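You operate a simulated robot arm through the tools that you are given. There is no shell and no other tool.

Carry out the task below with a simulated robot arm. There is one attempt and no reset: what you move stays moved.

## Task
Weigh about 40 g of sugar into the red cup.
Fine: switch the scale on, tare the cup on it, set it back after; within a tenth; leave the other cups and pumps. Set down upright: what you pick out.

Only the result counts: the job must be done as asked and must still hold three seconds after the hand-in. Knocking over, shifting, dropping, spilling or breaking anything else fails it.

## Robot
A 6-joint arm with a two-finger gripper, fixed in place. Base frame: the origin is on the floor under the middle of its stand, x ahead of it, y to its left, z up; the work surface is at about z = 870. Lengths are in mm, angles in degrees, forces in N, time in s.
With the tool pointing down near the work surface it reaches from about 460 to 820 mm from the base axis. Its first joint turns from -166.0 to 166.0 degrees. Payload 1.66 kg.
Tool frame: the origin (TCP) lies between the finger pads and is the grasp point; the fingertips stand 16 mm ahead of it; z points along the fingers, y is the line along which they close. The gripper opens to 111 mm; its body begins 104 mm behind the TCP.
Orientation is that of the tool frame in the base frame, as a unit quaternion [x, y, z, w]. With the fingers straight down and closing along the base's y, the tool's x points along the base's -x, its y along +y and its z along -z.

## Interface
- The arm moves only by the tool step_arm. Its arguments are lists of equal length, an entry for each row: "slide": the shift along the tool's x, y, z in units of 30 mm (1.0 is 30 mm), a list of three; "delta_rot": the turn, a rotation vector about the tool's x, y, z in units of 6 degrees (1.0 is 6 degrees), a list of three. In form: {"slide": [[tx, ty, tz], ...], "delta_rot": [[ax, ay, az], ...]}. A call has 1 to 20 rows; each row shifts and turns the commanded pose from where the row before left it, along the tool's axes as they then stand. "gripper" is the finger opening in mm, from 0 to 111, set as the call begins (left out, the last holds). A call with a number of a shift or a turn outside -1 to 1 is refused whole. A row lasts 0.2 s, in which the tool goes at most 50 mm and 8.6 degrees; a call with a longer step from one row to the next is refused whole, and so is a gripper value outside its range. Where a pose cannot be reached the arm comes as near as it can. A force on the tool above 40 N (or 10 N above the force at the start of the call, whichever is more), or a blocked arm, ends the call early, and 0.2 s more pass. Each finger travels about 169.8 mm/s and halts on what it meets, pressing with about 25 N; the grip force reading is that of the motor and also rises with nothing between the fingers. The clock runs only during rows and for 0.2 s after the last one: add rows that do not move to give the fingers time. It gives the time, the measured TCP pose, the force on the tool (base axes), the opening and the grip force at its end, in the units of the frame above (readings bear some noise), with the torque about the TCP (base axes, N m) and any sound that the robot's microphone picked up.
- Cameras (640 x 400 px; columns grow to the right, rows downward): "scene" is fixed at [400.3, -501.2, 1631.7]; the picture's right is [0.94, -0.35, 0.00], its down [-0.25, -0.67, -0.70] and it looks along [0.24, 0.65, -0.72] (base axes); focal length 298 px, centre (320, 200). "wrist" rides on the gripper at [70, 14, -143] in the tool frame; the picture's right is [-0.19, 0.98, 0.00], its down [-0.87, -0.17, -0.47] and it looks along [-0.46, -0.09, 0.88] (tool axes); focal length 230 px, centre (320, 200). There is no depth. A picture from a camera that has moved, and an enlarged one, comes with that camera's place and axes in the base frame and with its lens.
- camera(camera): a new picture of that camera. No time passes.
- lift_body(by): moves the trunk up (or, below 0, down) by that many mm; the arm rides with it, the base frame stays. It gives what a move gives, with no picture.
- inspect(camera, box): a new picture of the part [left, top, right, bottom] of that camera's present view, enlarged. No time passes.
- job_done(): hands the job in; it is judged then, once.

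Nothing tells you positions but the pictures and the camera data. Unless the task says otherwise, let go and move clear before handing in.

The tools are called after ">>>" by a JSON object that holds its "name" and its "arguments". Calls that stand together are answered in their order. step_arm: Moves the arm, as the interface text tells. Its arguments: {"type":"object","properties":{"slide":{"type":"array","items":{"type":"array","items":{"type":"number"}}},"delta_rot":{"type":"array","items":{"type":"array","items":{"type":"number"}}},"gripper":{"type":"number"}},"required":["slide","delta_rot"]} The other tools are called the same way: lift_body (by) moves the trunk up or down; camera (camera) takes a picture; inspect (camera, box) takes an enlarged picture of a part of a camera's view; job_done () hands the job in.

At the start:

```text
time: 0.0
position: [510.1, 75.2, 1317.0]
orientation: [0.0, 1.0, 0.001, 0.0]
wrist_force: [0.1, -1.1, 0.3]
torque: [-0.03, -0.03, 0.02]
opening: 110.9
grasp_force: 0.1
trunk travel left (down, up): [-225.0, 365.0]
```

scene: 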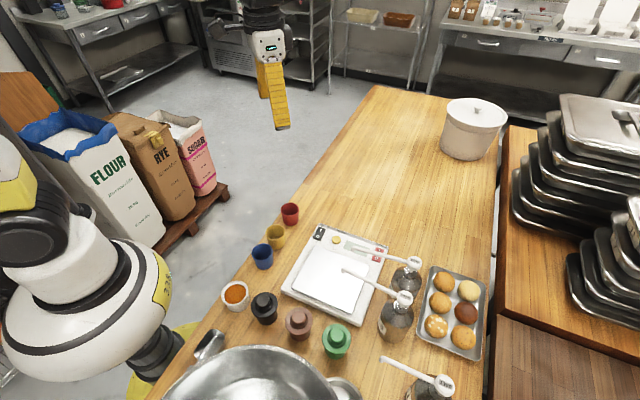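
wrist: 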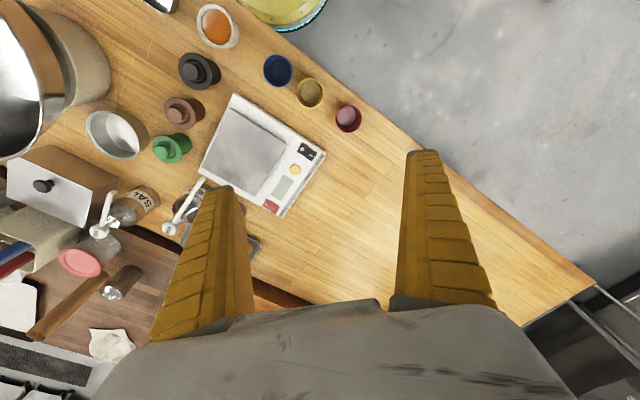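

I see a bench with a scale, three small open cups (red, ochre, blue), lidded cups and bottles with pumps; a sugar sack stands at the floor to the left. I'll look closer before moving anything.

>>> {"name": "inspect", "arguments": {"camera": "scene", "box": [220, 190, 420, 315]}}

>>> {"name": "inspect", "arguments": {"camera": "scene", "box": [340, 230, 500, 400]}}

>>> {"name": "inspect", "arguments": {"camera": "wrist", "box": [140, 40, 380, 220]}}

>>> {"name": "inspect", "arguments": {"camera": "wrist", "box": [0, 100, 240, 360]}}

>>> {"name": "inspect", "arguments": {"camera": "scene", "box": [160, 280, 460, 400]}}

```text
3.20 times, centred on (320, 252) of scene
camera zoom: at [400.3, -501.2, 1631.7], right [0.94, -0.35, 0.0], down [-0.25, -0.67, -0.7], along [0.24, 0.65, -0.72], focal length 953 px, centre (320, 32)
```

zoom: 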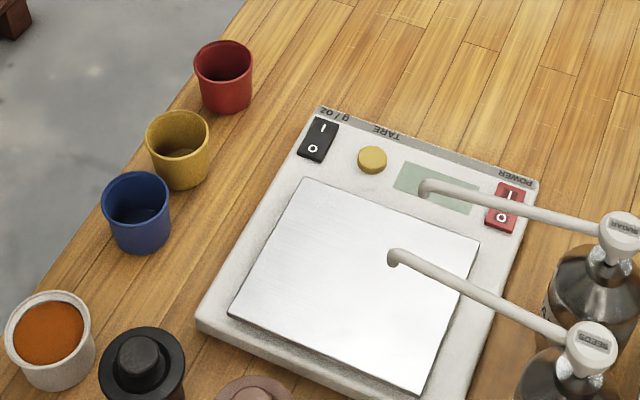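

```text
2.35 times, centred on (420, 315) of scene
camera zoom: at [400.3, -501.2, 1631.7], right [0.94, -0.35, 0.0], down [-0.25, -0.67, -0.7], along [0.24, 0.65, -0.72], focal length 700 px, centre (85, -71)
```

zoom: 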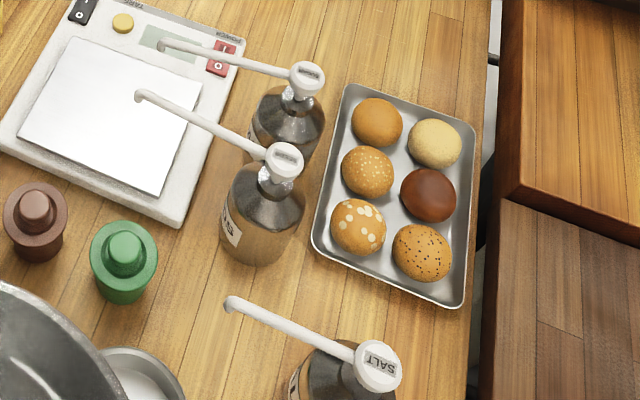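

```text
2.22 times, centred on (260, 130) of wrist
camera zoom: at [439.6, 89.2, 1460.1], right [0.19, 0.98, 0.0], down [0.87, -0.17, 0.47], along [0.46, -0.09, -0.88], focal length 511 px, centre (453, 356)
```

zoom: 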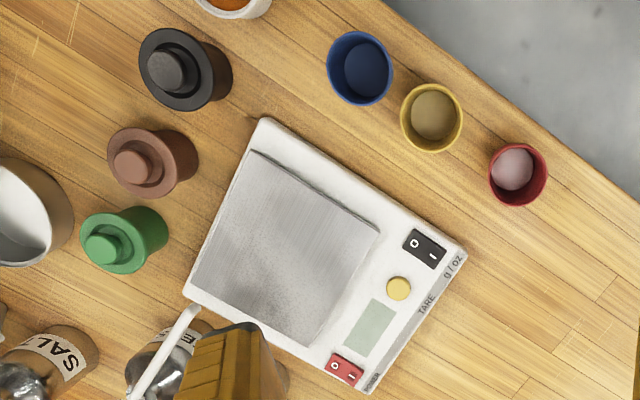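

```text
1.54 times, centred on (120, 230) of wrist
camera zoom: at [439.6, 89.2, 1460.1], right [0.19, 0.98, 0.0], down [0.87, -0.17, 0.47], along [0.46, -0.09, -0.88], focal length 354 px, centre (628, 154)
```

zoom: 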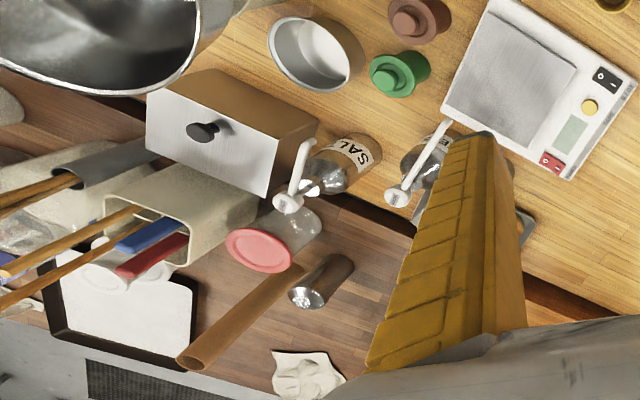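

```text
2.13 times, centred on (310, 340) of scene
camera zoom: at [400.3, -501.2, 1631.7], right [0.94, -0.35, 0.0], down [-0.25, -0.67, -0.7], along [0.24, 0.65, -0.72], focal length 635 px, centre (341, -99)
```

zoom: 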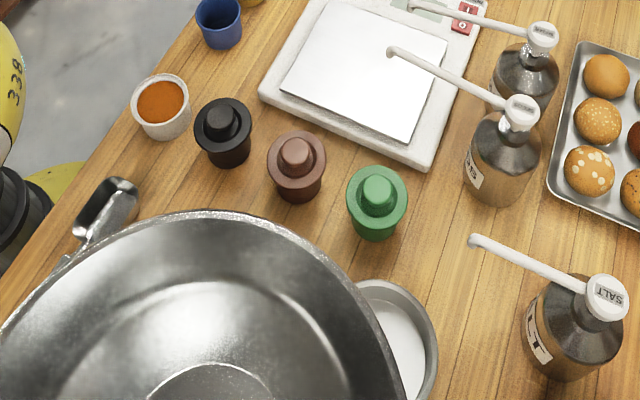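

The sugar, seeds and salt pumps are on the bench, with the sugar and seeds spouts reaching over the scale. The red cup is near (531, 138). I'll move sideways, high up, to get a second view of the pumps and switches.

>>> {"name": "step_arm", "arguments": {"slide": [[0, -1, 0], [0, -1, 0], [0, -1, 0], [0, -1, 0], [0, -1, 0], [0, -1, 0]], "delta_rot": [[0, 0, 0], [0, 0, 0], [0, 0, 0], [0, 0, 0], [0, 0, 0], [0, 0, 0]]}}

>>> {"name": "camera", "arguments": {"camera": "wrist"}}

>>> {"name": "inspect", "arguments": {"camera": "wrist", "box": [200, 40, 460, 220]}}

>>> {"name": "inspect", "arguments": {"camera": "scene", "box": [265, 195, 345, 245]}}

>>> {"name": "inspect", "arguments": {"camera": "scene", "box": [310, 220, 390, 270]}}

```text
time: 1.4
position: [508.7, -104.6, 1316.7]
orientation: [0.001, 1.0, 0.0, 0.0]
wrist_force: [-0.1, 0.7, 0.2]
torque: [0.01, 0.02, 0.0]
opening: 110.9
grasp_force: 0.1
trunk travel left (down, up): [-225.0, 365.0]
```

```text
taken
camera wrist: at [437.8, -90.5, 1459.1], right [0.19, 0.98, 0.0], down [0.87, -0.17, 0.47], along [0.46, -0.09, -0.88], focal length 230 px, centre (320, 200)
```

wrist: 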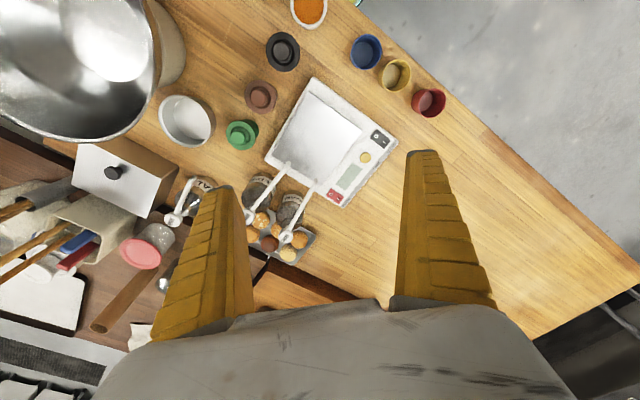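

```text
2.22 times, centred on (330, 130) of wrist
camera zoom: at [437.8, -90.5, 1459.1], right [0.19, 0.98, 0.0], down [0.87, -0.17, 0.47], along [0.46, -0.09, -0.88], focal length 511 px, centre (298, 356)
```

zoom: 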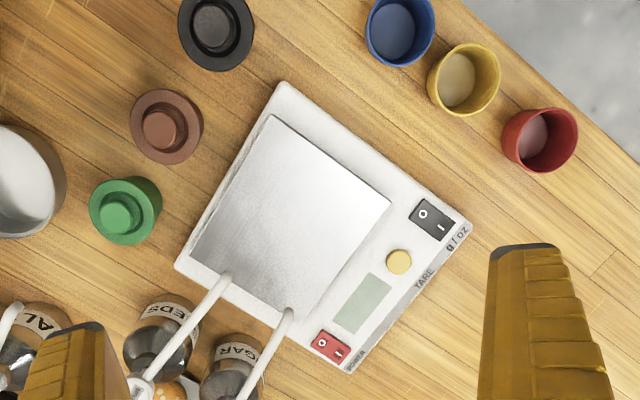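

```text
8.00 times, centred on (305, 220) of scene
camera zoom: at [400.3, -501.2, 1631.7], right [0.94, -0.35, 0.0], down [-0.25, -0.67, -0.7], along [0.24, 0.65, -0.72], focal length 2381 px, centre (440, 40)
```

zoom: 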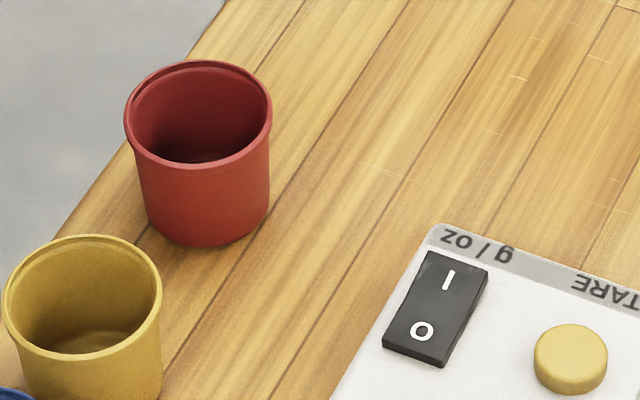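

```text
8.00 times, centred on (350, 245) of scene
camera zoom: at [400.3, -501.2, 1631.7], right [0.94, -0.35, 0.0], down [-0.25, -0.67, -0.7], along [0.24, 0.65, -0.72], focal length 2381 px, centre (80, -160)
```

zoom: 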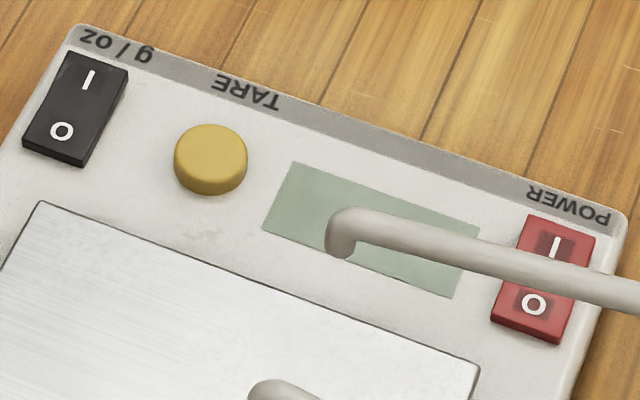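

The sugar spout tip is at roughly (620, -134, 1023), above the plate, and the pump head at about (732, -228, 1044). Next I'll check the gripper's own bulk, the switch states and the bottles before going near.

>>> {"name": "camera", "arguments": {"camera": "scene"}}

>>> {"name": "inspect", "arguments": {"camera": "wrist", "box": [320, 110, 420, 210]}}

>>> {"name": "inspect", "arguments": {"camera": "wrist", "box": [220, 150, 350, 250]}}

>>> {"name": "inspect", "arguments": {"camera": "wrist", "box": [340, 30, 460, 125]}}

```text
taken
```

scene: 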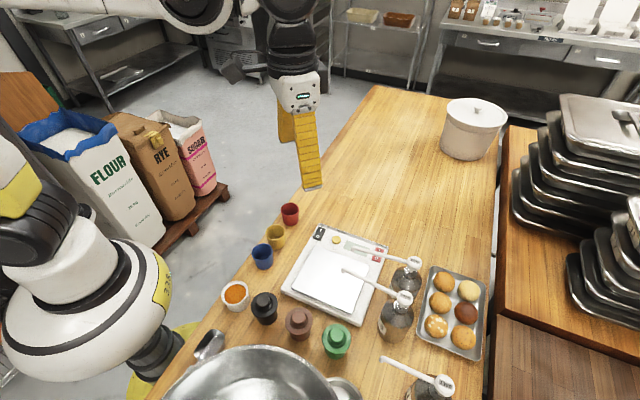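

```text
4.00 times, centred on (370, 160) of wrist
camera zoom: at [437.8, -90.5, 1459.1], right [0.19, 0.98, 0.0], down [0.87, -0.17, 0.47], along [0.46, -0.09, -0.88], focal length 920 px, centre (120, 360)
```

zoom: 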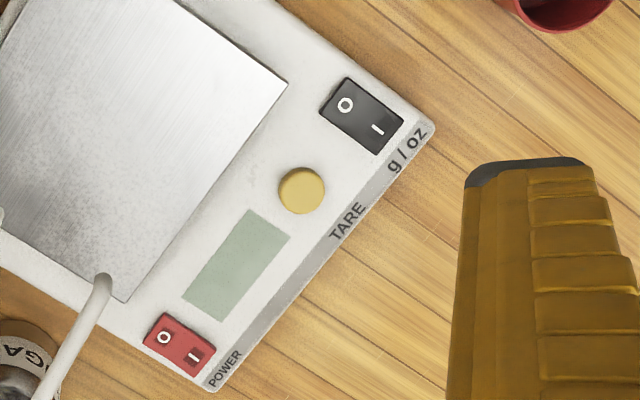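

```text
4.00 times, centred on (285, 200) of wrist
camera zoom: at [437.8, -90.5, 1459.1], right [0.19, 0.98, 0.0], down [0.87, -0.17, 0.47], along [0.46, -0.09, -0.88], focal length 920 px, centre (460, 200)
```

zoom: 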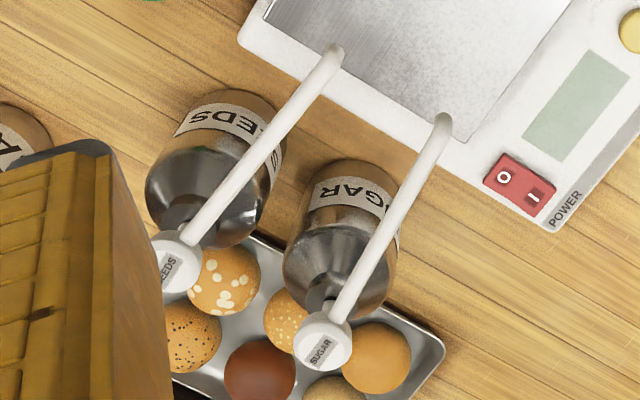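

```text
4.21 times, centred on (400, 78) of wrist
camera zoom: at [437.8, -90.5, 1459.1], right [0.19, 0.98, 0.0], down [0.87, -0.17, 0.47], along [0.46, -0.09, -0.88], focal length 969 px, centre (-17, 716)
```

zoom: 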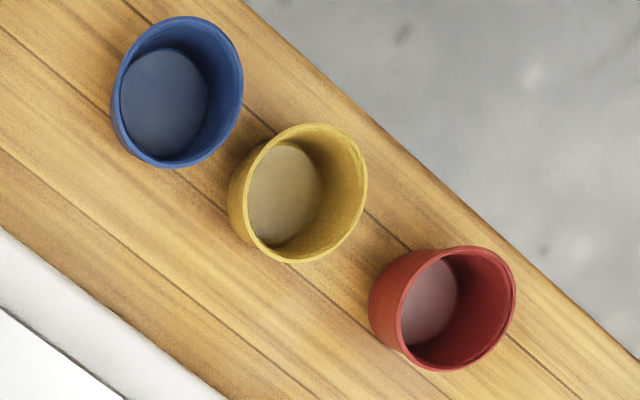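

The cups are empty and the sugar bottle is confirmed by its label. I'll measure the fingertip size in the scene view before pressing any switch.

>>> {"name": "inspect", "arguments": {"camera": "scene", "box": [250, 60, 350, 200]}}

>>> {"name": "step_arm", "arguments": {"slide": [[0, 0, 0], [0, 0, 0], [0, 0, 0], [0, 0, 0]], "delta_rot": [[0, 0, 0], [0, 0, 0], [0, 0, 0], [0, 0, 0]], "gripper": 0}}

>>> {"name": "inspect", "arguments": {"camera": "scene", "box": [250, 60, 350, 200]}}

>>> {"name": "camera", "arguments": {"camera": "wrist"}}

```text
2.86 times, centred on (300, 130) of scene
camera zoom: at [400.3, -501.2, 1631.7], right [0.94, -0.35, 0.0], down [-0.25, -0.67, -0.7], along [0.24, 0.65, -0.72], focal length 850 px, centre (377, 400)
```

zoom: 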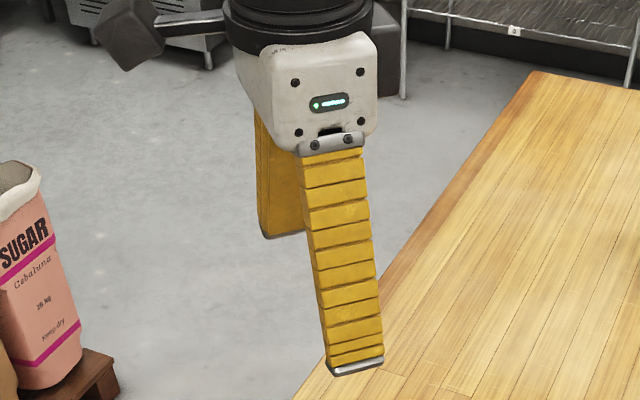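

```text
time: 2.4
position: [507.4, -103.4, 1316.7]
orientation: [0.0, 1.0, 0.0, -0.001]
wrist_force: [-0.3, 0.6, 0.1]
torque: [0.03, 0.0, -0.01]
opening: 0.0
grasp_force: 25.2
trunk travel left (down, up): [-225.0, 365.0]
```

```text
2.86 times, centred on (300, 130) of scene
camera zoom: at [400.3, -501.2, 1631.7], right [0.94, -0.35, 0.0], down [-0.25, -0.67, -0.7], along [0.24, 0.65, -0.72], focal length 850 px, centre (377, 400)
```

zoom: 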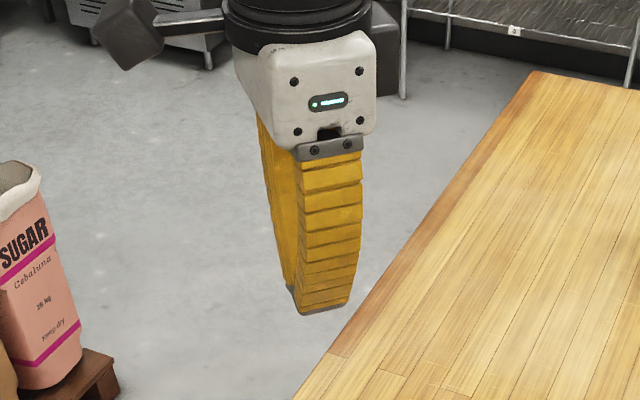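

```text
taken
camera wrist: at [437.6, -89.7, 1459.2], right [0.19, 0.98, 0.0], down [0.87, -0.17, 0.47], along [0.46, -0.09, -0.88], focal length 230 px, centre (320, 200)
```

wrist: 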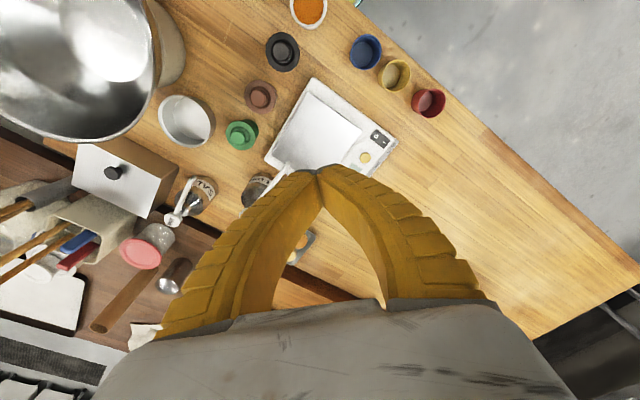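

The fingers are soft and curved, about 34 mm wide across with a thin closed tip. I'll turn the closed gripper 45° so its thin side runs along the rocker, and move above the POWER switch at a safe height.

>>> {"name": "step_arm", "arguments": {"slide": [[0, 0, 0], [0, 0, 0], [0, 0, 0], [0, 0, 0], [0, 0, 0], [0, 0, 0], [0, 0, 0], [0, 0, 0], [-0.649, 0.704, 0.695], [-0.649, 0.704, 0.695], [-0.649, 0.704, 0.695], [-0.649, 0.704, 0.695], [-0.649, 0.704, 0.695], [-0.649, 0.704, 0.695], [-0.649, 0.704, 0.695], [-0.649, 0.704, 0.695]], "delta_rot": [[0, 0, 1], [0, 0, 1], [0, 0, 1], [0, 0, 1], [0, 0, 1], [0, 0, 1], [0, 0, 1], [0, 0, 0.5], [0, 0, 0], [0, 0, 0], [0, 0, 0], [0, 0, 0], [0, 0, 0], [0, 0, 0], [0, 0, 0], [0, 0, 0]]}}

>>> {"name": "camera", "arguments": {"camera": "wrist"}}

>>> {"name": "camera", "arguments": {"camera": "scene"}}

```text
time: 5.8
position: [741.7, -95.8, 1150.1]
orientation: [0.383, 0.924, 0.001, 0.0]
wrist_force: [-0.2, -0.2, 0.1]
torque: [0.0, -0.01, -0.02]
opening: 0.0
grasp_force: 25.5
trunk travel left (down, up): [-225.0, 365.0]
```

```text
taken
camera wrist: at [701.5, -37.9, 1292.7], right [0.83, 0.56, 0.0], down [0.49, -0.73, 0.47], along [0.26, -0.39, -0.88], focal length 230 px, centre (320, 200)
```

wrist: 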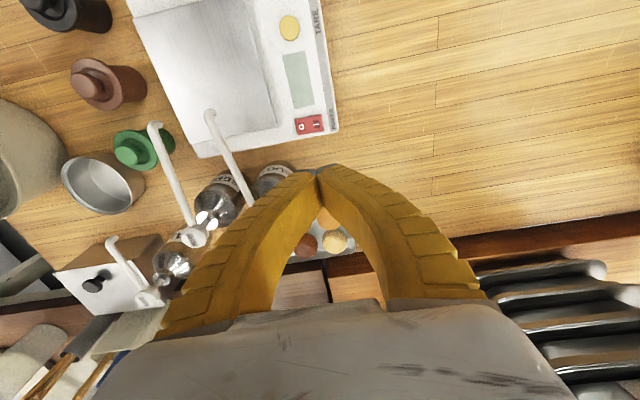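

```text
taken
```

scene: 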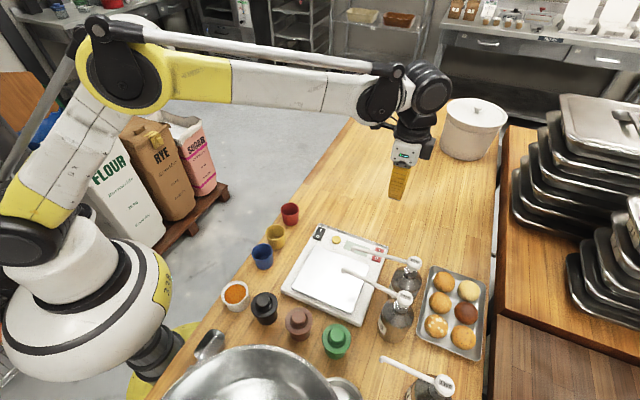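

>>> {"name": "inspect", "arguments": {"camera": "wrist", "box": [200, 0, 360, 180]}}

>>> {"name": "inspect", "arguments": {"camera": "wrist", "box": [280, 100, 350, 150]}}

>>> {"name": "inspect", "arguments": {"camera": "scene", "box": [360, 240, 400, 275]}}

```text
2.22 times, centred on (280, 90) of wrist
camera zoom: at [701.5, -37.9, 1292.7], right [0.83, 0.56, 0.0], down [0.49, -0.73, 0.47], along [0.26, -0.39, -0.88], focal length 511 px, centre (409, 444)
```

zoom: 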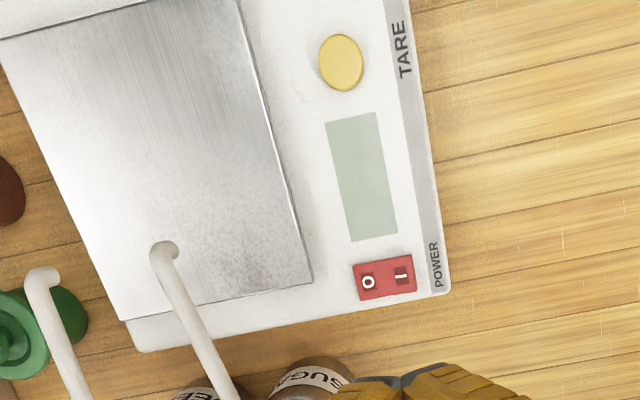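

```text
8.00 times, centred on (315, 125) of wrist
camera zoom: at [701.5, -37.9, 1292.7], right [0.83, 0.56, 0.0], down [0.49, -0.73, 0.47], along [0.26, -0.39, -0.88], focal length 1841 px, centre (360, 800)
```

zoom: 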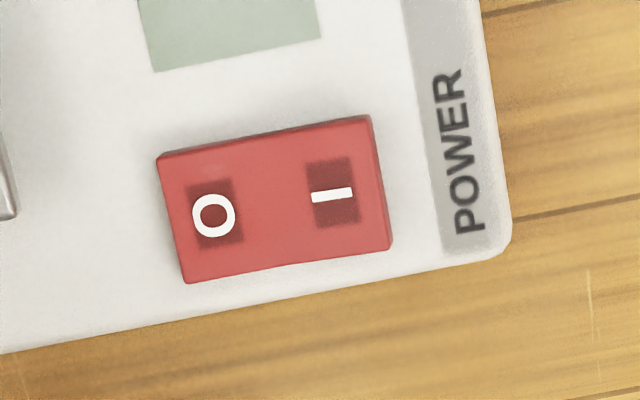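

```text
11.43 times, centred on (380, 258) of scene
camera zoom: at [400.3, -501.2, 1631.7], right [0.94, -0.35, 0.0], down [-0.25, -0.67, -0.7], along [0.24, 0.65, -0.72], focal length 3402 px, centre (-366, -457)
```

zoom: 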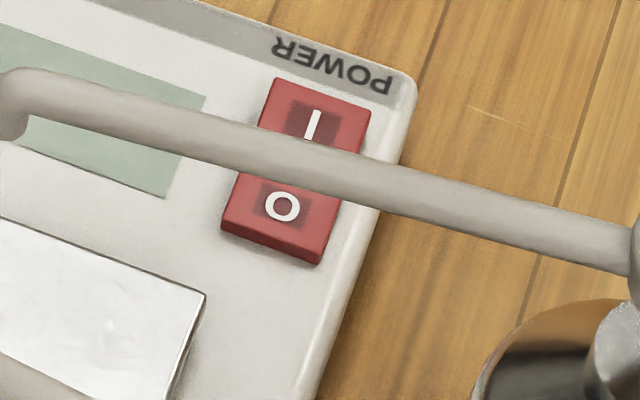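

The POWER rocker's "I" end sits at about (735, -97, 902). I'll come down over it and lean the tool so that its body stays away from the sugar spout.

>>> {"name": "step_arm", "arguments": {"slide": [[0.018, 0, 0.905], [0.018, 0, 0.905], [0.018, 0, 0.905], [0.018, 0, 0.905], [0.018, 0, 0.905], [0, 0, 0], [0, 0, 0], [0, 0, 0], [0, 0, 0]], "delta_rot": [[0, 0, 0], [0, 0, 0], [0, 0, 0], [0, 0, 0], [0, 0, 0], [1, 0, 0], [1, 0, 0], [1, 0, 0], [0, 0, 0]]}}

>>> {"name": "camera", "arguments": {"camera": "wrist"}}

>>> {"name": "camera", "arguments": {"camera": "scene"}}

```text
time: 7.8
position: [737.9, -93.8, 1014.2]
orientation: [0.378, 0.912, -0.145, -0.06]
wrist_force: [-0.5, 0.0, -0.5]
torque: [0.0, -0.04, -0.03]
opening: 0.1
grasp_force: 24.9
trunk travel left (down, up): [-225.0, 365.0]
```

```text
taken
camera wrist: at [727.7, -3.5, 1145.9], right [0.79, 0.53, -0.3], down [0.6, -0.62, 0.5], along [0.07, -0.58, -0.81], focal length 230 px, centre (320, 200)
```

wrist: 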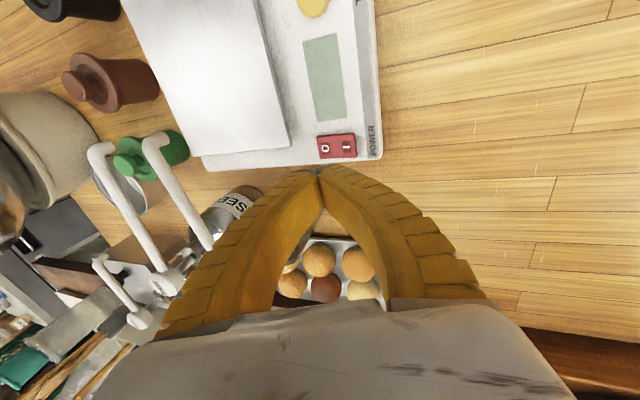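

```text
taken
```

scene: 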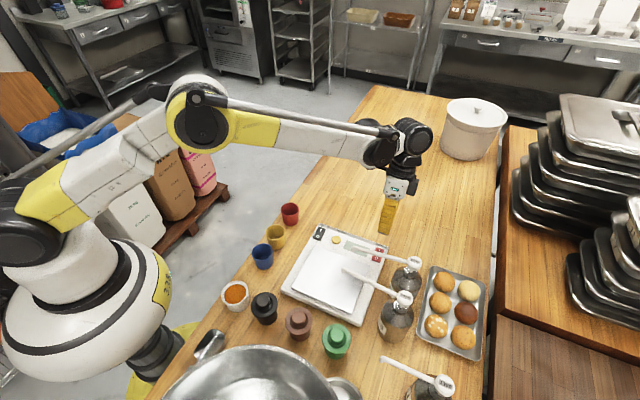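

>>> {"name": "step_arm", "arguments": {"slide": [[-0.007, 0.21, 0.668], [-0.007, 0.21, 0.668], [-0.007, 0.21, 0.668], [-0.007, 0.21, 0.668], [0, 0, 0]], "delta_rot": [[0, 0, 0], [0, 0, 0], [0, 0, 0], [0, 0, 0], [0, 0, 0]]}}

>>> {"name": "inspect", "arguments": {"camera": "wrist", "box": [270, 80, 400, 180]}}

>>> {"name": "inspect", "arguments": {"camera": "scene", "box": [340, 210, 420, 270]}}

```text
time: 9.0
position: [737.3, -95.2, 930.7]
orientation: [0.378, 0.913, -0.144, -0.06]
wrist_force: [-0.3, -0.2, 0.3]
torque: [-0.02, -0.05, -0.01]
opening: 0.0
grasp_force: 24.4
trunk travel left (down, up): [-225.0, 365.0]
```

```text
4.00 times, centred on (335, 130) of wrist
camera zoom: at [727.3, -6.0, 1062.8], right [0.79, 0.53, -0.3], down [0.6, -0.62, 0.5], along [0.07, -0.58, -0.81], focal length 920 px, centre (260, 480)
```

zoom: 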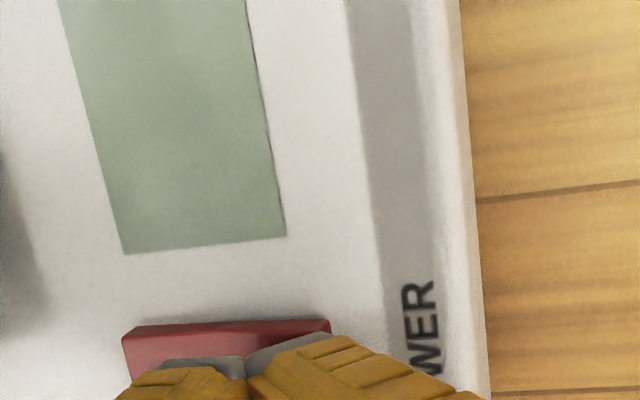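

```text
6.67 times, centred on (380, 240) of scene
camera zoom: at [400.3, -501.2, 1631.7], right [0.94, -0.35, 0.0], down [-0.25, -0.67, -0.7], along [0.24, 0.65, -0.72], focal length 1984 px, centre (-80, -67)
```

zoom: 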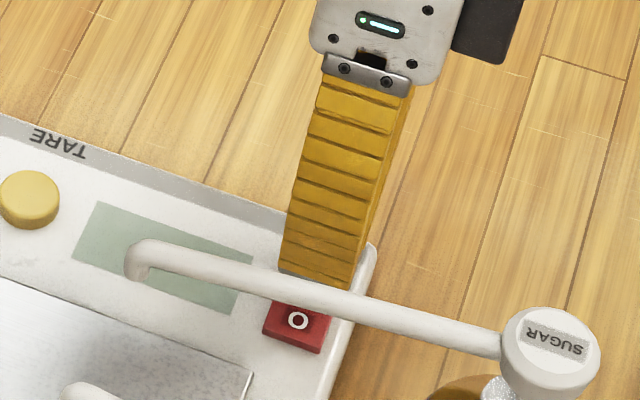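

>>> {"name": "step_arm", "arguments": {"slide": [[0, -0.127, 0.041], [0, 0.0309, 0.0951], [0, 0.0309, 0.0951], [0, 0.0309, 0.0951], [0, 0.0309, 0.0951]], "delta_rot": [[0, 0, 0], [0, 0, 0], [0, 0, 0], [0, 0, 0], [0, 0, 0]]}}

>>> {"name": "inspect", "arguments": {"camera": "wrist", "box": [270, 80, 400, 180]}}

>>> {"name": "inspect", "arguments": {"camera": "scene", "box": [340, 210, 420, 270]}}

```text
time: 10.2
position: [734.6, -97.0, 920.7]
orientation: [0.378, 0.913, -0.145, -0.06]
wrist_force: [1.4, -1.5, 8.2]
torque: [0.01, -0.02, 0.04]
opening: 0.0
grasp_force: 25.5
trunk travel left (down, up): [-225.0, 365.0]
```

```text
4.00 times, centred on (335, 130) of wrist
camera zoom: at [724.8, -7.9, 1051.8], right [0.79, 0.53, -0.3], down [0.6, -0.62, 0.5], along [0.07, -0.58, -0.81], focal length 920 px, centre (260, 480)
```

zoom: 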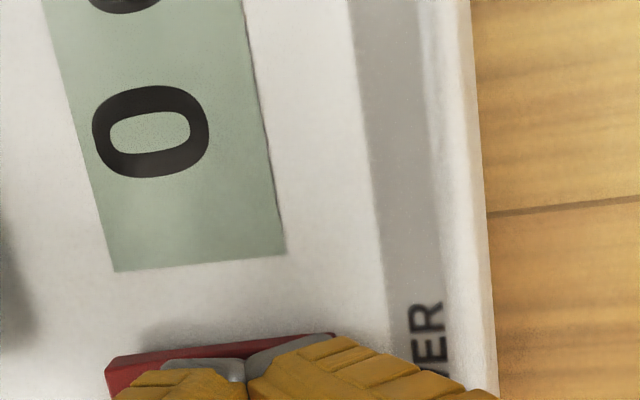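

```text
6.67 times, centred on (380, 240) of scene
camera zoom: at [400.3, -501.2, 1631.7], right [0.94, -0.35, 0.0], down [-0.25, -0.67, -0.7], along [0.24, 0.65, -0.72], focal length 1984 px, centre (-80, -67)
```

zoom: 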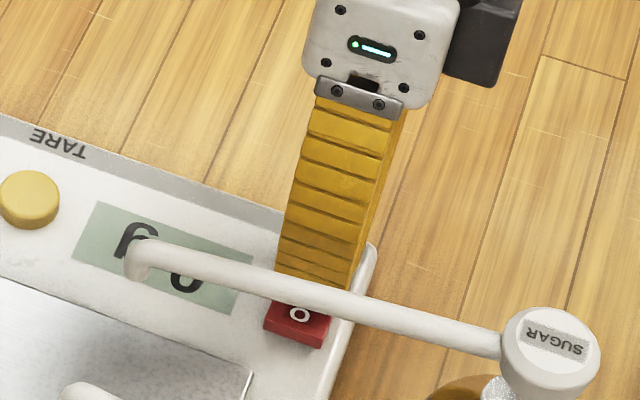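

The display now shows "0 g", so the scale is on and in grams. I'll back up off the switch and return the tool upright.

>>> {"name": "step_arm", "arguments": {"slide": [[0, -0.268, -0.824], [0, -0.268, -0.824], [0, -0.268, -0.824], [0, -0.268, -0.824], [0, -0.268, -0.824], [0, 0, 0], [0, 0, 0], [0, 0, 0], [0, 0, 0]], "delta_rot": [[0, 0, 0], [0, 0, 0], [0, 0, 0], [0, 0, 0], [0, 0, 0], [-1, 0, 0], [-1, 0, 0], [-1, 0, 0], [0, 0, -0.833]]}}

>>> {"name": "inspect", "arguments": {"camera": "scene", "box": [340, 220, 420, 280]}}

```text
time: 12.2
position: [735.7, -97.5, 1049.0]
orientation: [0.342, 0.94, 0.001, 0.0]
wrist_force: [-0.3, 0.0, 0.7]
torque: [0.02, -0.02, 0.01]
opening: 0.0
grasp_force: 25.1
trunk travel left (down, up): [-225.0, 365.0]
```

```text
6.67 times, centred on (380, 250) of scene
camera zoom: at [400.3, -501.2, 1631.7], right [0.94, -0.35, 0.0], down [-0.25, -0.67, -0.7], along [0.24, 0.65, -0.72], focal length 1984 px, centre (-80, -133)
```

zoom: 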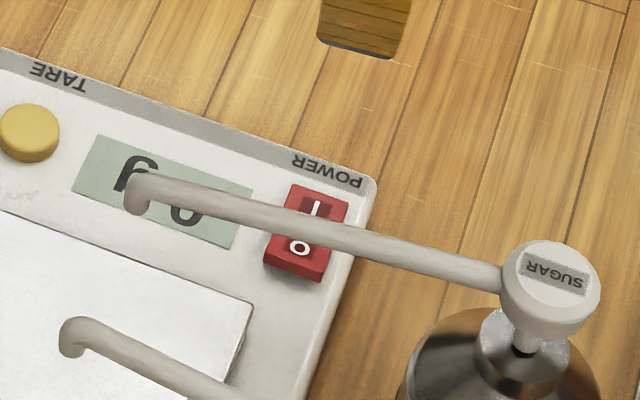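

>>> {"name": "step_arm", "arguments": {"slide": [[0.909, 0.0993, -0.121], [0.909, 0.0993, -0.121], [0.909, 0.0993, -0.121], [0.909, 0.0993, -0.121], [0.909, 0.0993, -0.121], [0.909, 0.0993, -0.121], [0.909, 0.0993, -0.121], [0.909, 0.0993, -0.121], [0.909, 0.0993, -0.121], [0.909, 0.0993, -0.121], [0.909, 0.0993, -0.121], [0.909, 0.0993, -0.121], [0.909, 0.0993, -0.121], [0.909, 0.0993, -0.121], [0, 0, 0]], "delta_rot": [[0, 0, 0], [0, 0, 0], [0, 0, 0], [0, 0, 0], [0, 0, 0], [0, 0, 0], [0, 0, 0], [0, 0, 0], [0, 0, 0], [0, 0, 0], [0, 0, 0], [0, 0, 0], [0, 0, 0], [0, 0, 0], [0, 0, 0]], "gripper": 76}}

>>> {"name": "camera", "arguments": {"camera": "wrist"}}

>>> {"name": "camera", "arguments": {"camera": "scene"}}

```text
time: 15.4
position: [469.5, 183.0, 1097.9]
orientation: [0.343, 0.939, -0.001, -0.001]
wrist_force: [-0.5, 0.0, 0.3]
torque: [0.0, -0.03, 0.01]
opening: 77.6
grasp_force: 1.3
trunk travel left (down, up): [-225.0, 365.0]
```

```text
taken
camera wrist: at [423.7, 237.5, 1241.5], right [0.78, 0.63, 0.0], down [0.56, -0.68, 0.47], along [0.3, -0.37, -0.88], focal length 230 px, centre (320, 200)
```

wrist: 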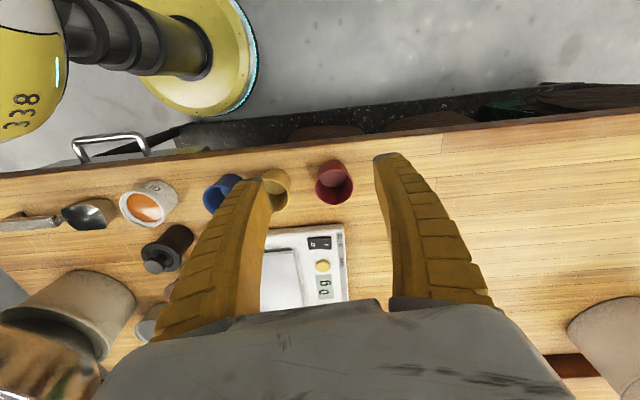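

```text
taken
```

scene: 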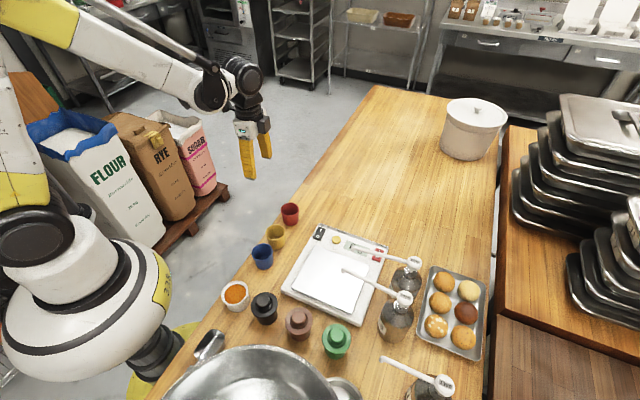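

>>> {"name": "step_arm", "arguments": {"slide": [[0, 0, 0], [0, 0, 0], [0, 0, 0], [0, 0, 0], [0, 0, 0], [0, 0, 0], [0, 0, 0], [0, 0, 0]], "delta_rot": [[0, -1, 0], [0, -1, 0], [0, -1, 0], [0, -1, 0], [0, -1, 0], [0, -1, 0], [0, -0.667, 0], [0, 0, 0]]}}

>>> {"name": "camera", "arguments": {"camera": "wrist"}}

>>> {"name": "camera", "arguments": {"camera": "scene"}}

```text
time: 17.2
position: [470.3, 181.4, 1099.8]
orientation: [0.321, 0.883, -0.117, 0.322]
wrist_force: [0.4, -0.2, -0.3]
torque: [0.02, -0.01, -0.01]
opening: 77.6
grasp_force: 1.1
trunk travel left (down, up): [-225.0, 365.0]
```

```text
taken
camera wrist: at [366.5, 284.3, 1163.3], right [0.74, 0.66, 0.12], down [0.17, -0.36, 0.92], along [0.65, -0.66, -0.38], focal length 230 px, centre (320, 200)
```

wrist: 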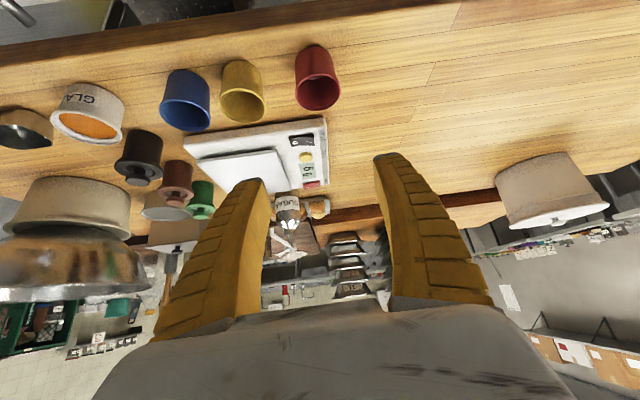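

```text
taken
```

scene: 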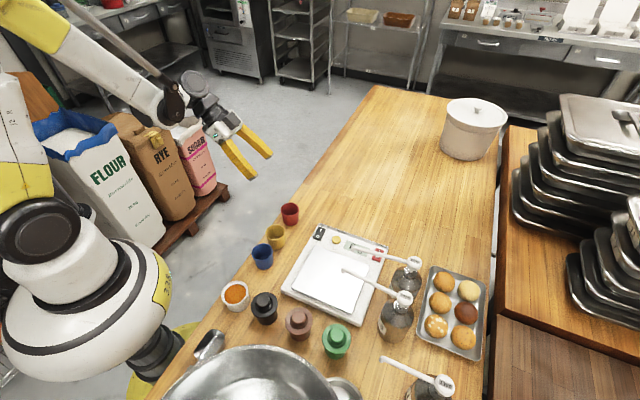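

>>> {"name": "inspect", "arguments": {"camera": "wrist", "box": [210, 30, 370, 130]}}

```text
4.00 times, centred on (290, 80) of wrist
camera zoom: at [366.5, 284.3, 1163.3], right [0.74, 0.66, 0.12], down [0.17, -0.36, 0.92], along [0.65, -0.66, -0.38], focal length 920 px, centre (440, 680)
```

zoom: 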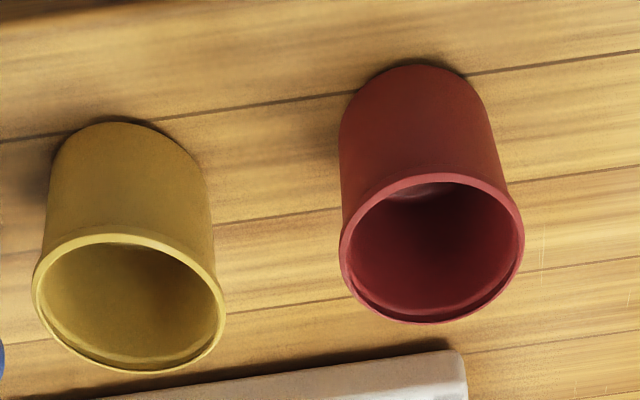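

The red cup's rim is centred near (531, 138, 926), and the tool's tilt is as intended. I'll move to a pre-grasp point 100 mm back along the finger axis.

>>> {"name": "step_arm", "arguments": {"slide": [[0.473, 0.0373, 0.675], [0.473, 0.0373, 0.675], [0.473, 0.0373, 0.675], [0.473, 0.0373, 0.675], [0.473, 0.0373, 0.675], [0, 0, 0]], "delta_rot": [[0, 0, 0], [0, 0, 0], [0, 0, 0], [0, 0, 0], [0, 0, 0], [0, 0, 0]]}}

>>> {"name": "camera", "arguments": {"camera": "wrist"}}

>>> {"name": "inspect", "arguments": {"camera": "scene", "box": [210, 110, 350, 250]}}

```text
time: 18.6
position: [482.7, 177.8, 975.8]
orientation: [0.321, 0.883, -0.117, 0.321]
wrist_force: [0.2, 0.4, -0.4]
torque: [0.01, 0.03, 0.01]
opening: 77.4
grasp_force: 1.3
trunk travel left (down, up): [-225.0, 365.0]
```

```text
taken
camera wrist: at [379.0, 281.5, 1041.1], right [0.74, 0.66, 0.12], down [0.17, -0.36, 0.92], along [0.65, -0.66, -0.38], focal length 230 px, centre (320, 200)
```

wrist: 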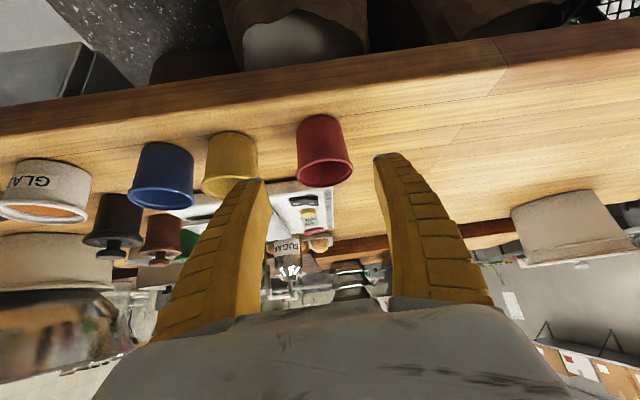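

```text
2.86 times, centred on (280, 180) of scene
camera zoom: at [400.3, -501.2, 1631.7], right [0.94, -0.35, 0.0], down [-0.25, -0.67, -0.7], along [0.24, 0.65, -0.72], focal length 850 px, centre (434, 257)
```

zoom: 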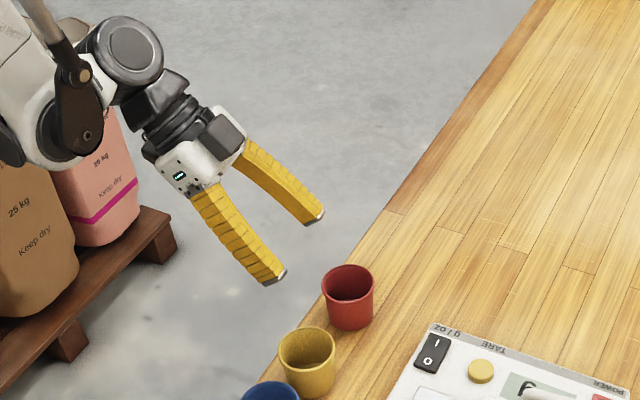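

>>> {"name": "inspect", "arguments": {"camera": "wrist", "box": [250, 100, 400, 200]}}

```text
4.00 times, centred on (325, 150) of wrist
camera zoom: at [379.0, 281.5, 1041.1], right [0.74, 0.66, 0.12], down [0.17, -0.36, 0.92], along [0.65, -0.66, -0.38], focal length 920 px, centre (300, 400)
```

zoom: 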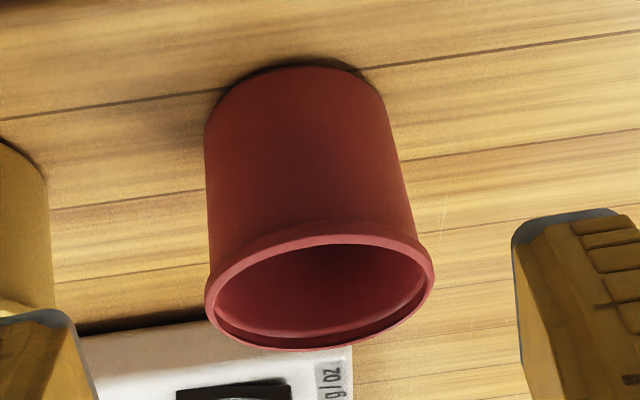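

>>> {"name": "step_arm", "arguments": {"slide": [[-0.0173, 0.0133, 0.643], [-0.0173, 0.0133, 0.643], [-0.0173, 0.0133, 0.643], [-0.0173, 0.0133, 0.643], [-0.0173, 0.0133, 0.643], [0, 0, 0]], "delta_rot": [[0, 0, 0], [0, 0, 0], [0, 0, 0], [0, 0, 0], [0, 0, 0], [0, 0, 0]]}}

>>> {"name": "camera", "arguments": {"camera": "wrist"}}

>>> {"name": "inspect", "arguments": {"camera": "scene", "box": [230, 150, 350, 250]}}

```text
time: 20.0
position: [554.5, 152.3, 926.6]
orientation: [0.322, 0.883, -0.117, 0.321]
wrist_force: [-1.1, 0.7, 0.1]
torque: [0.03, -0.05, 0.06]
opening: 77.6
grasp_force: 0.8
out of reach, approached as far as the arm can: row 1, 2, 3, 4, 5
trunk travel left (down, up): [-225.0, 365.0]
```

```text
taken
camera wrist: at [450.7, 257.0, 990.7], right [0.74, 0.66, 0.12], down [0.17, -0.36, 0.92], along [0.65, -0.66, -0.38], focal length 230 px, centre (320, 200)
```

wrist: 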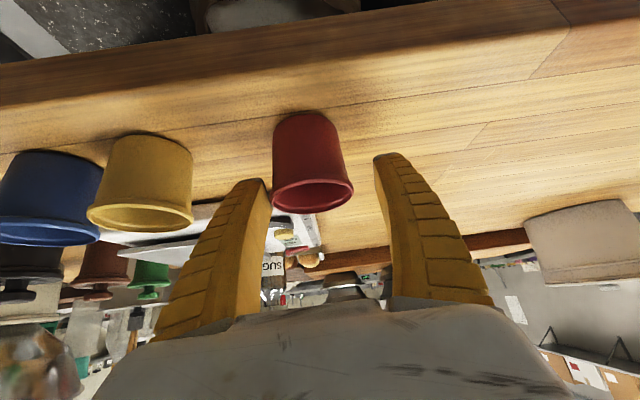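

```text
4.00 times, centred on (290, 200) of scene
camera zoom: at [400.3, -501.2, 1631.7], right [0.94, -0.35, 0.0], down [-0.25, -0.67, -0.7], along [0.24, 0.65, -0.72], focal length 1191 px, centre (440, 200)
```

zoom: 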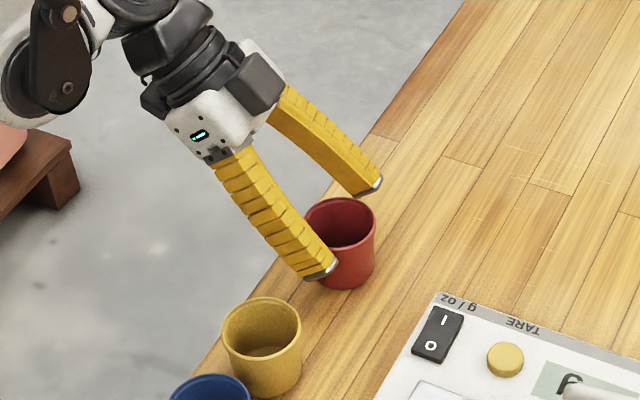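

The arm can't fully reach that tilted pose this close to its base; nothing has been touched. I'll retreat the way I came, then raise the trunk to change the arm's geometry.

>>> {"name": "step_arm", "arguments": {"slide": [[0.0173, -0.0133, -0.643], [0.0173, -0.0133, -0.643], [0.0173, -0.0133, -0.643], [0.0173, -0.0133, -0.643], [0.0173, -0.0133, -0.643], [0, 0, 0]], "delta_rot": [[0, 0, 0], [0, 0, 0], [0, 0, 0], [0, 0, 0], [0, 0, 0], [0, 0, 0]]}}

>>> {"name": "camera", "arguments": {"camera": "scene"}}

```text
time: 21.4
position: [501.3, 192.6, 1000.7]
orientation: [0.321, 0.883, -0.116, 0.321]
wrist_force: [0.5, 0.8, 0.3]
torque: [-0.01, 0.0, -0.02]
opening: 77.5
grasp_force: 1.1
trunk travel left (down, up): [-225.0, 365.0]
```

```text
taken
```

scene: 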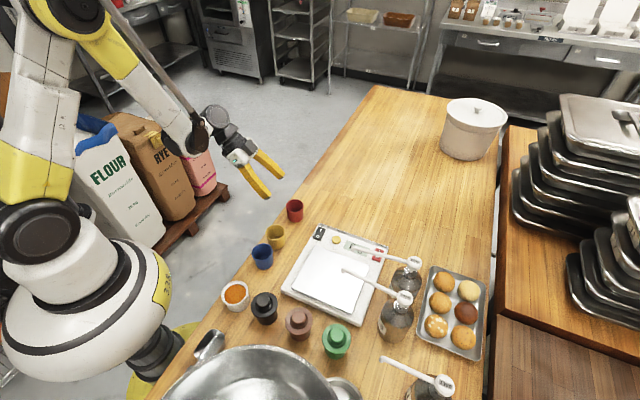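

>>> {"name": "inspect", "arguments": {"camera": "scene", "box": [265, 195, 345, 245]}}

>>> {"name": "camera", "arguments": {"camera": "wrist"}}

```text
8.00 times, centred on (305, 220) of scene
camera zoom: at [400.3, -501.2, 1631.7], right [0.94, -0.35, 0.0], down [-0.25, -0.67, -0.7], along [0.24, 0.65, -0.72], focal length 2381 px, centre (440, 40)
```

zoom: 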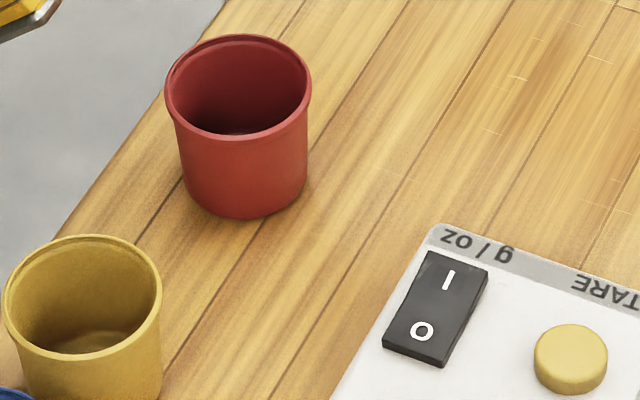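

```text
taken
camera wrist: at [398.1, 296.1, 1063.7], right [0.74, 0.66, 0.12], down [0.17, -0.36, 0.92], along [0.65, -0.66, -0.38], focal length 230 px, centre (320, 200)
```

wrist: 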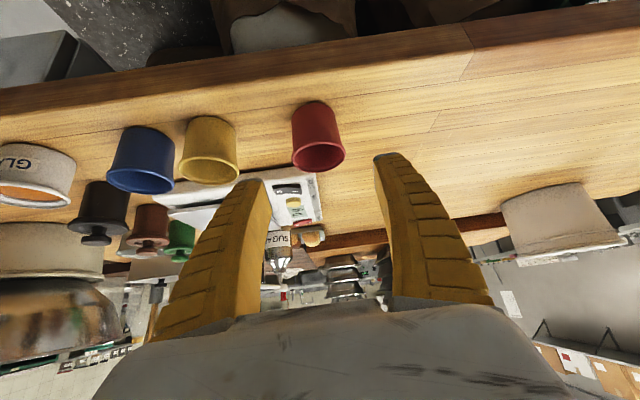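

The deviating sweep nudged the red cup about 20 mm, still upright, now near (551, 146). I note its original spot, about (531, 138), for setting it back. Now I'll raise the trunk.

>>> {"name": "lift_body", "arguments": {"by": 200}}

>>> {"name": "camera", "arguments": {"camera": "wrist"}}

>>> {"name": "camera", "arguments": {"camera": "scene"}}

```text
time: 23.6
position: [501.0, 192.3, 1198.6]
orientation: [0.322, 0.883, -0.117, 0.321]
wrist_force: [0.0, -0.5, 0.8]
torque: [-0.02, 0.01, -0.02]
opening: 77.5
grasp_force: 0.5
trunk travel left (down, up): [-425.0, 165.0]
```

```text
taken
camera wrist: at [398.3, 296.0, 1263.4], right [0.74, 0.66, 0.12], down [0.17, -0.36, 0.92], along [0.65, -0.66, -0.38], focal length 230 px, centre (320, 200)
```

wrist: 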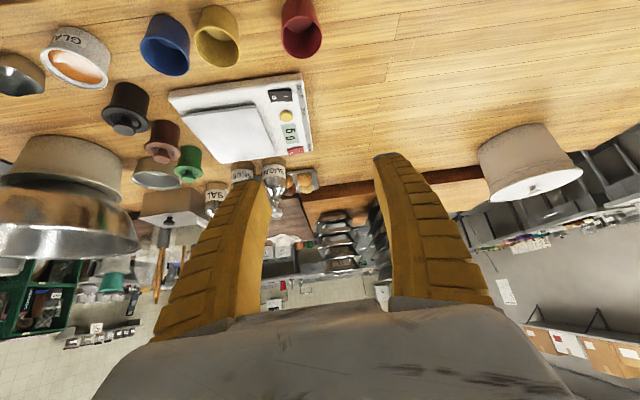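

```text
taken
```

scene: 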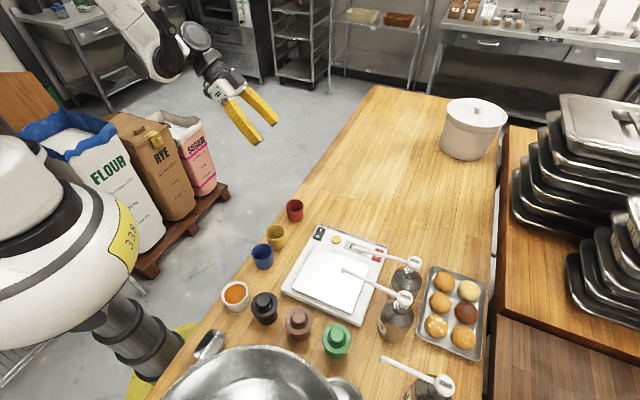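

>>> {"name": "step_arm", "arguments": {"slide": [[0.575, -0.015, 0.708], [0.575, -0.015, 0.708], [0.575, -0.015, 0.708], [0.575, -0.015, 0.708], [0.575, -0.015, 0.708], [0.575, -0.015, 0.708], [0.575, -0.015, 0.708], [0, 0, 0]], "delta_rot": [[0, 0, 0], [0, 0, 0], [0, 0, 0], [0, 0, 0], [0, 0, 0], [0, 0, 0], [0, 0, 0], [0, 0, 0]]}}

>>> {"name": "camera", "arguments": {"camera": "wrist"}}

>>> {"name": "inspect", "arguments": {"camera": "wrist", "box": [240, 60, 400, 180]}}

```text
time: 25.4
position: [552.3, 231.2, 1050.2]
orientation: [0.322, 0.883, -0.117, 0.32]
wrist_force: [0.7, 0.4, -0.6]
torque: [0.01, -0.04, 0.0]
opening: 77.4
grasp_force: 1.4
out of reach, approached as far as the arm can: row 2, 3, 4, 5, 6, 7
trunk travel left (down, up): [-425.0, 165.0]
```

```text
taken
camera wrist: at [449.3, 334.8, 1114.8], right [0.74, 0.66, 0.12], down [0.17, -0.36, 0.92], along [0.65, -0.66, -0.38], focal length 230 px, centre (320, 200)
```

wrist: 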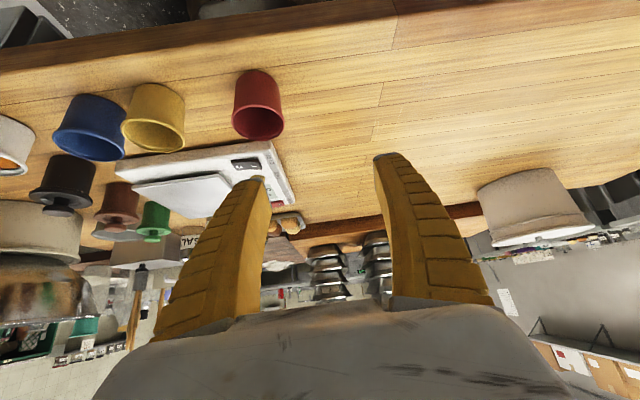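

```text
3.33 times, centred on (320, 120) of wrist
camera zoom: at [449.3, 334.8, 1114.8], right [0.74, 0.66, 0.12], down [0.17, -0.36, 0.92], along [0.65, -0.66, -0.38], focal length 767 px, centre (320, 467)
```

zoom: 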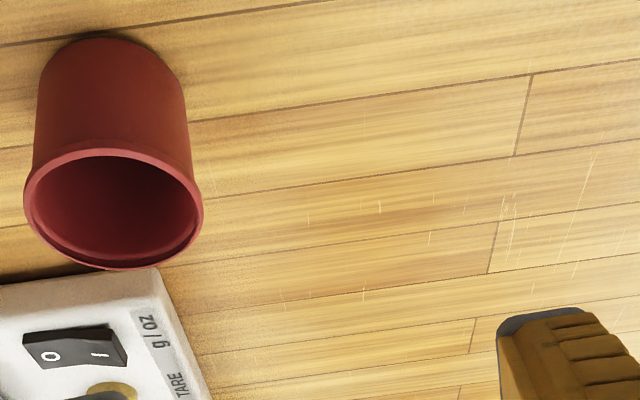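

Raising made the reach worse, so lowering the trunk should help. I'll go back up and clear, then lower the trunk.

>>> {"name": "step_arm", "arguments": {"slide": [[-0.482, -0.357, -0.683], [-0.482, -0.357, -0.683], [-0.482, -0.357, -0.683], [-0.482, -0.357, -0.683], [-0.482, -0.357, -0.683], [-0.482, -0.357, -0.683], [0, 0, 0]], "delta_rot": [[0, 0, 0], [0, 0, 0], [0, 0, 0], [0, 0, 0], [0, 0, 0], [0, 0, 0], [0, 0, 0]]}}

```text
time: 27.0
position: [503.7, 185.8, 1200.3]
orientation: [0.321, 0.883, -0.117, 0.322]
wrist_force: [0.9, -0.3, -1.7]
torque: [-0.03, 0.06, 0.0]
opening: 77.2
grasp_force: 1.2
trunk travel left (down, up): [-425.0, 165.0]
```

>>> {"name": "lift_body", "arguments": {"by": -180}}

>>> {"name": "step_arm", "arguments": {"slide": [[-0.482, 0, -0.575], [-0.482, 0, -0.575], [-0.482, 0, -0.575], [-0.482, 0, -0.575], [-0.482, 0, -0.575], [-0.482, 0, -0.575], [0, 0, 0]], "delta_rot": [[0, 0, 0], [0, 0, 0], [0, 0, 0], [0, 0, 0], [0, 0, 0], [0, 0, 0], [0, 0, 0]]}}

>>> {"name": "camera", "arguments": {"camera": "scene"}}

```text
time: 29.0
position: [502.8, 184.5, 1020.9]
orientation: [0.321, 0.883, -0.117, 0.322]
wrist_force: [0.2, 0.2, -0.3]
torque: [-0.01, -0.01, 0.02]
opening: 77.6
grasp_force: 1.4
trunk travel left (down, up): [-245.0, 345.0]
```

```text
time: 30.6
position: [502.6, 183.8, 1153.7]
orientation: [0.321, 0.883, -0.117, 0.321]
wrist_force: [0.0, 0.4, 0.3]
torque: [0.01, 0.03, -0.03]
opening: 77.5
grasp_force: 0.7
trunk travel left (down, up): [-245.0, 345.0]
```

```text
taken
```

scene: 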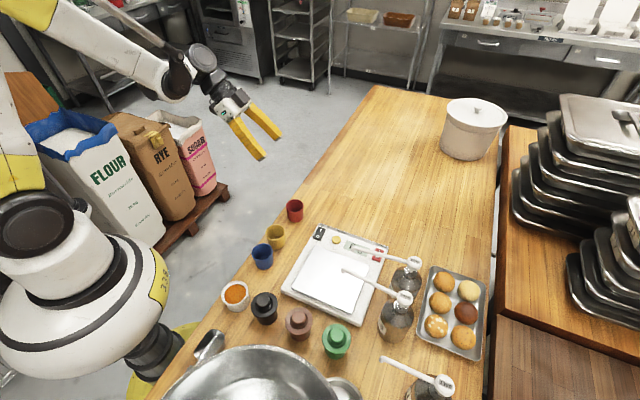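

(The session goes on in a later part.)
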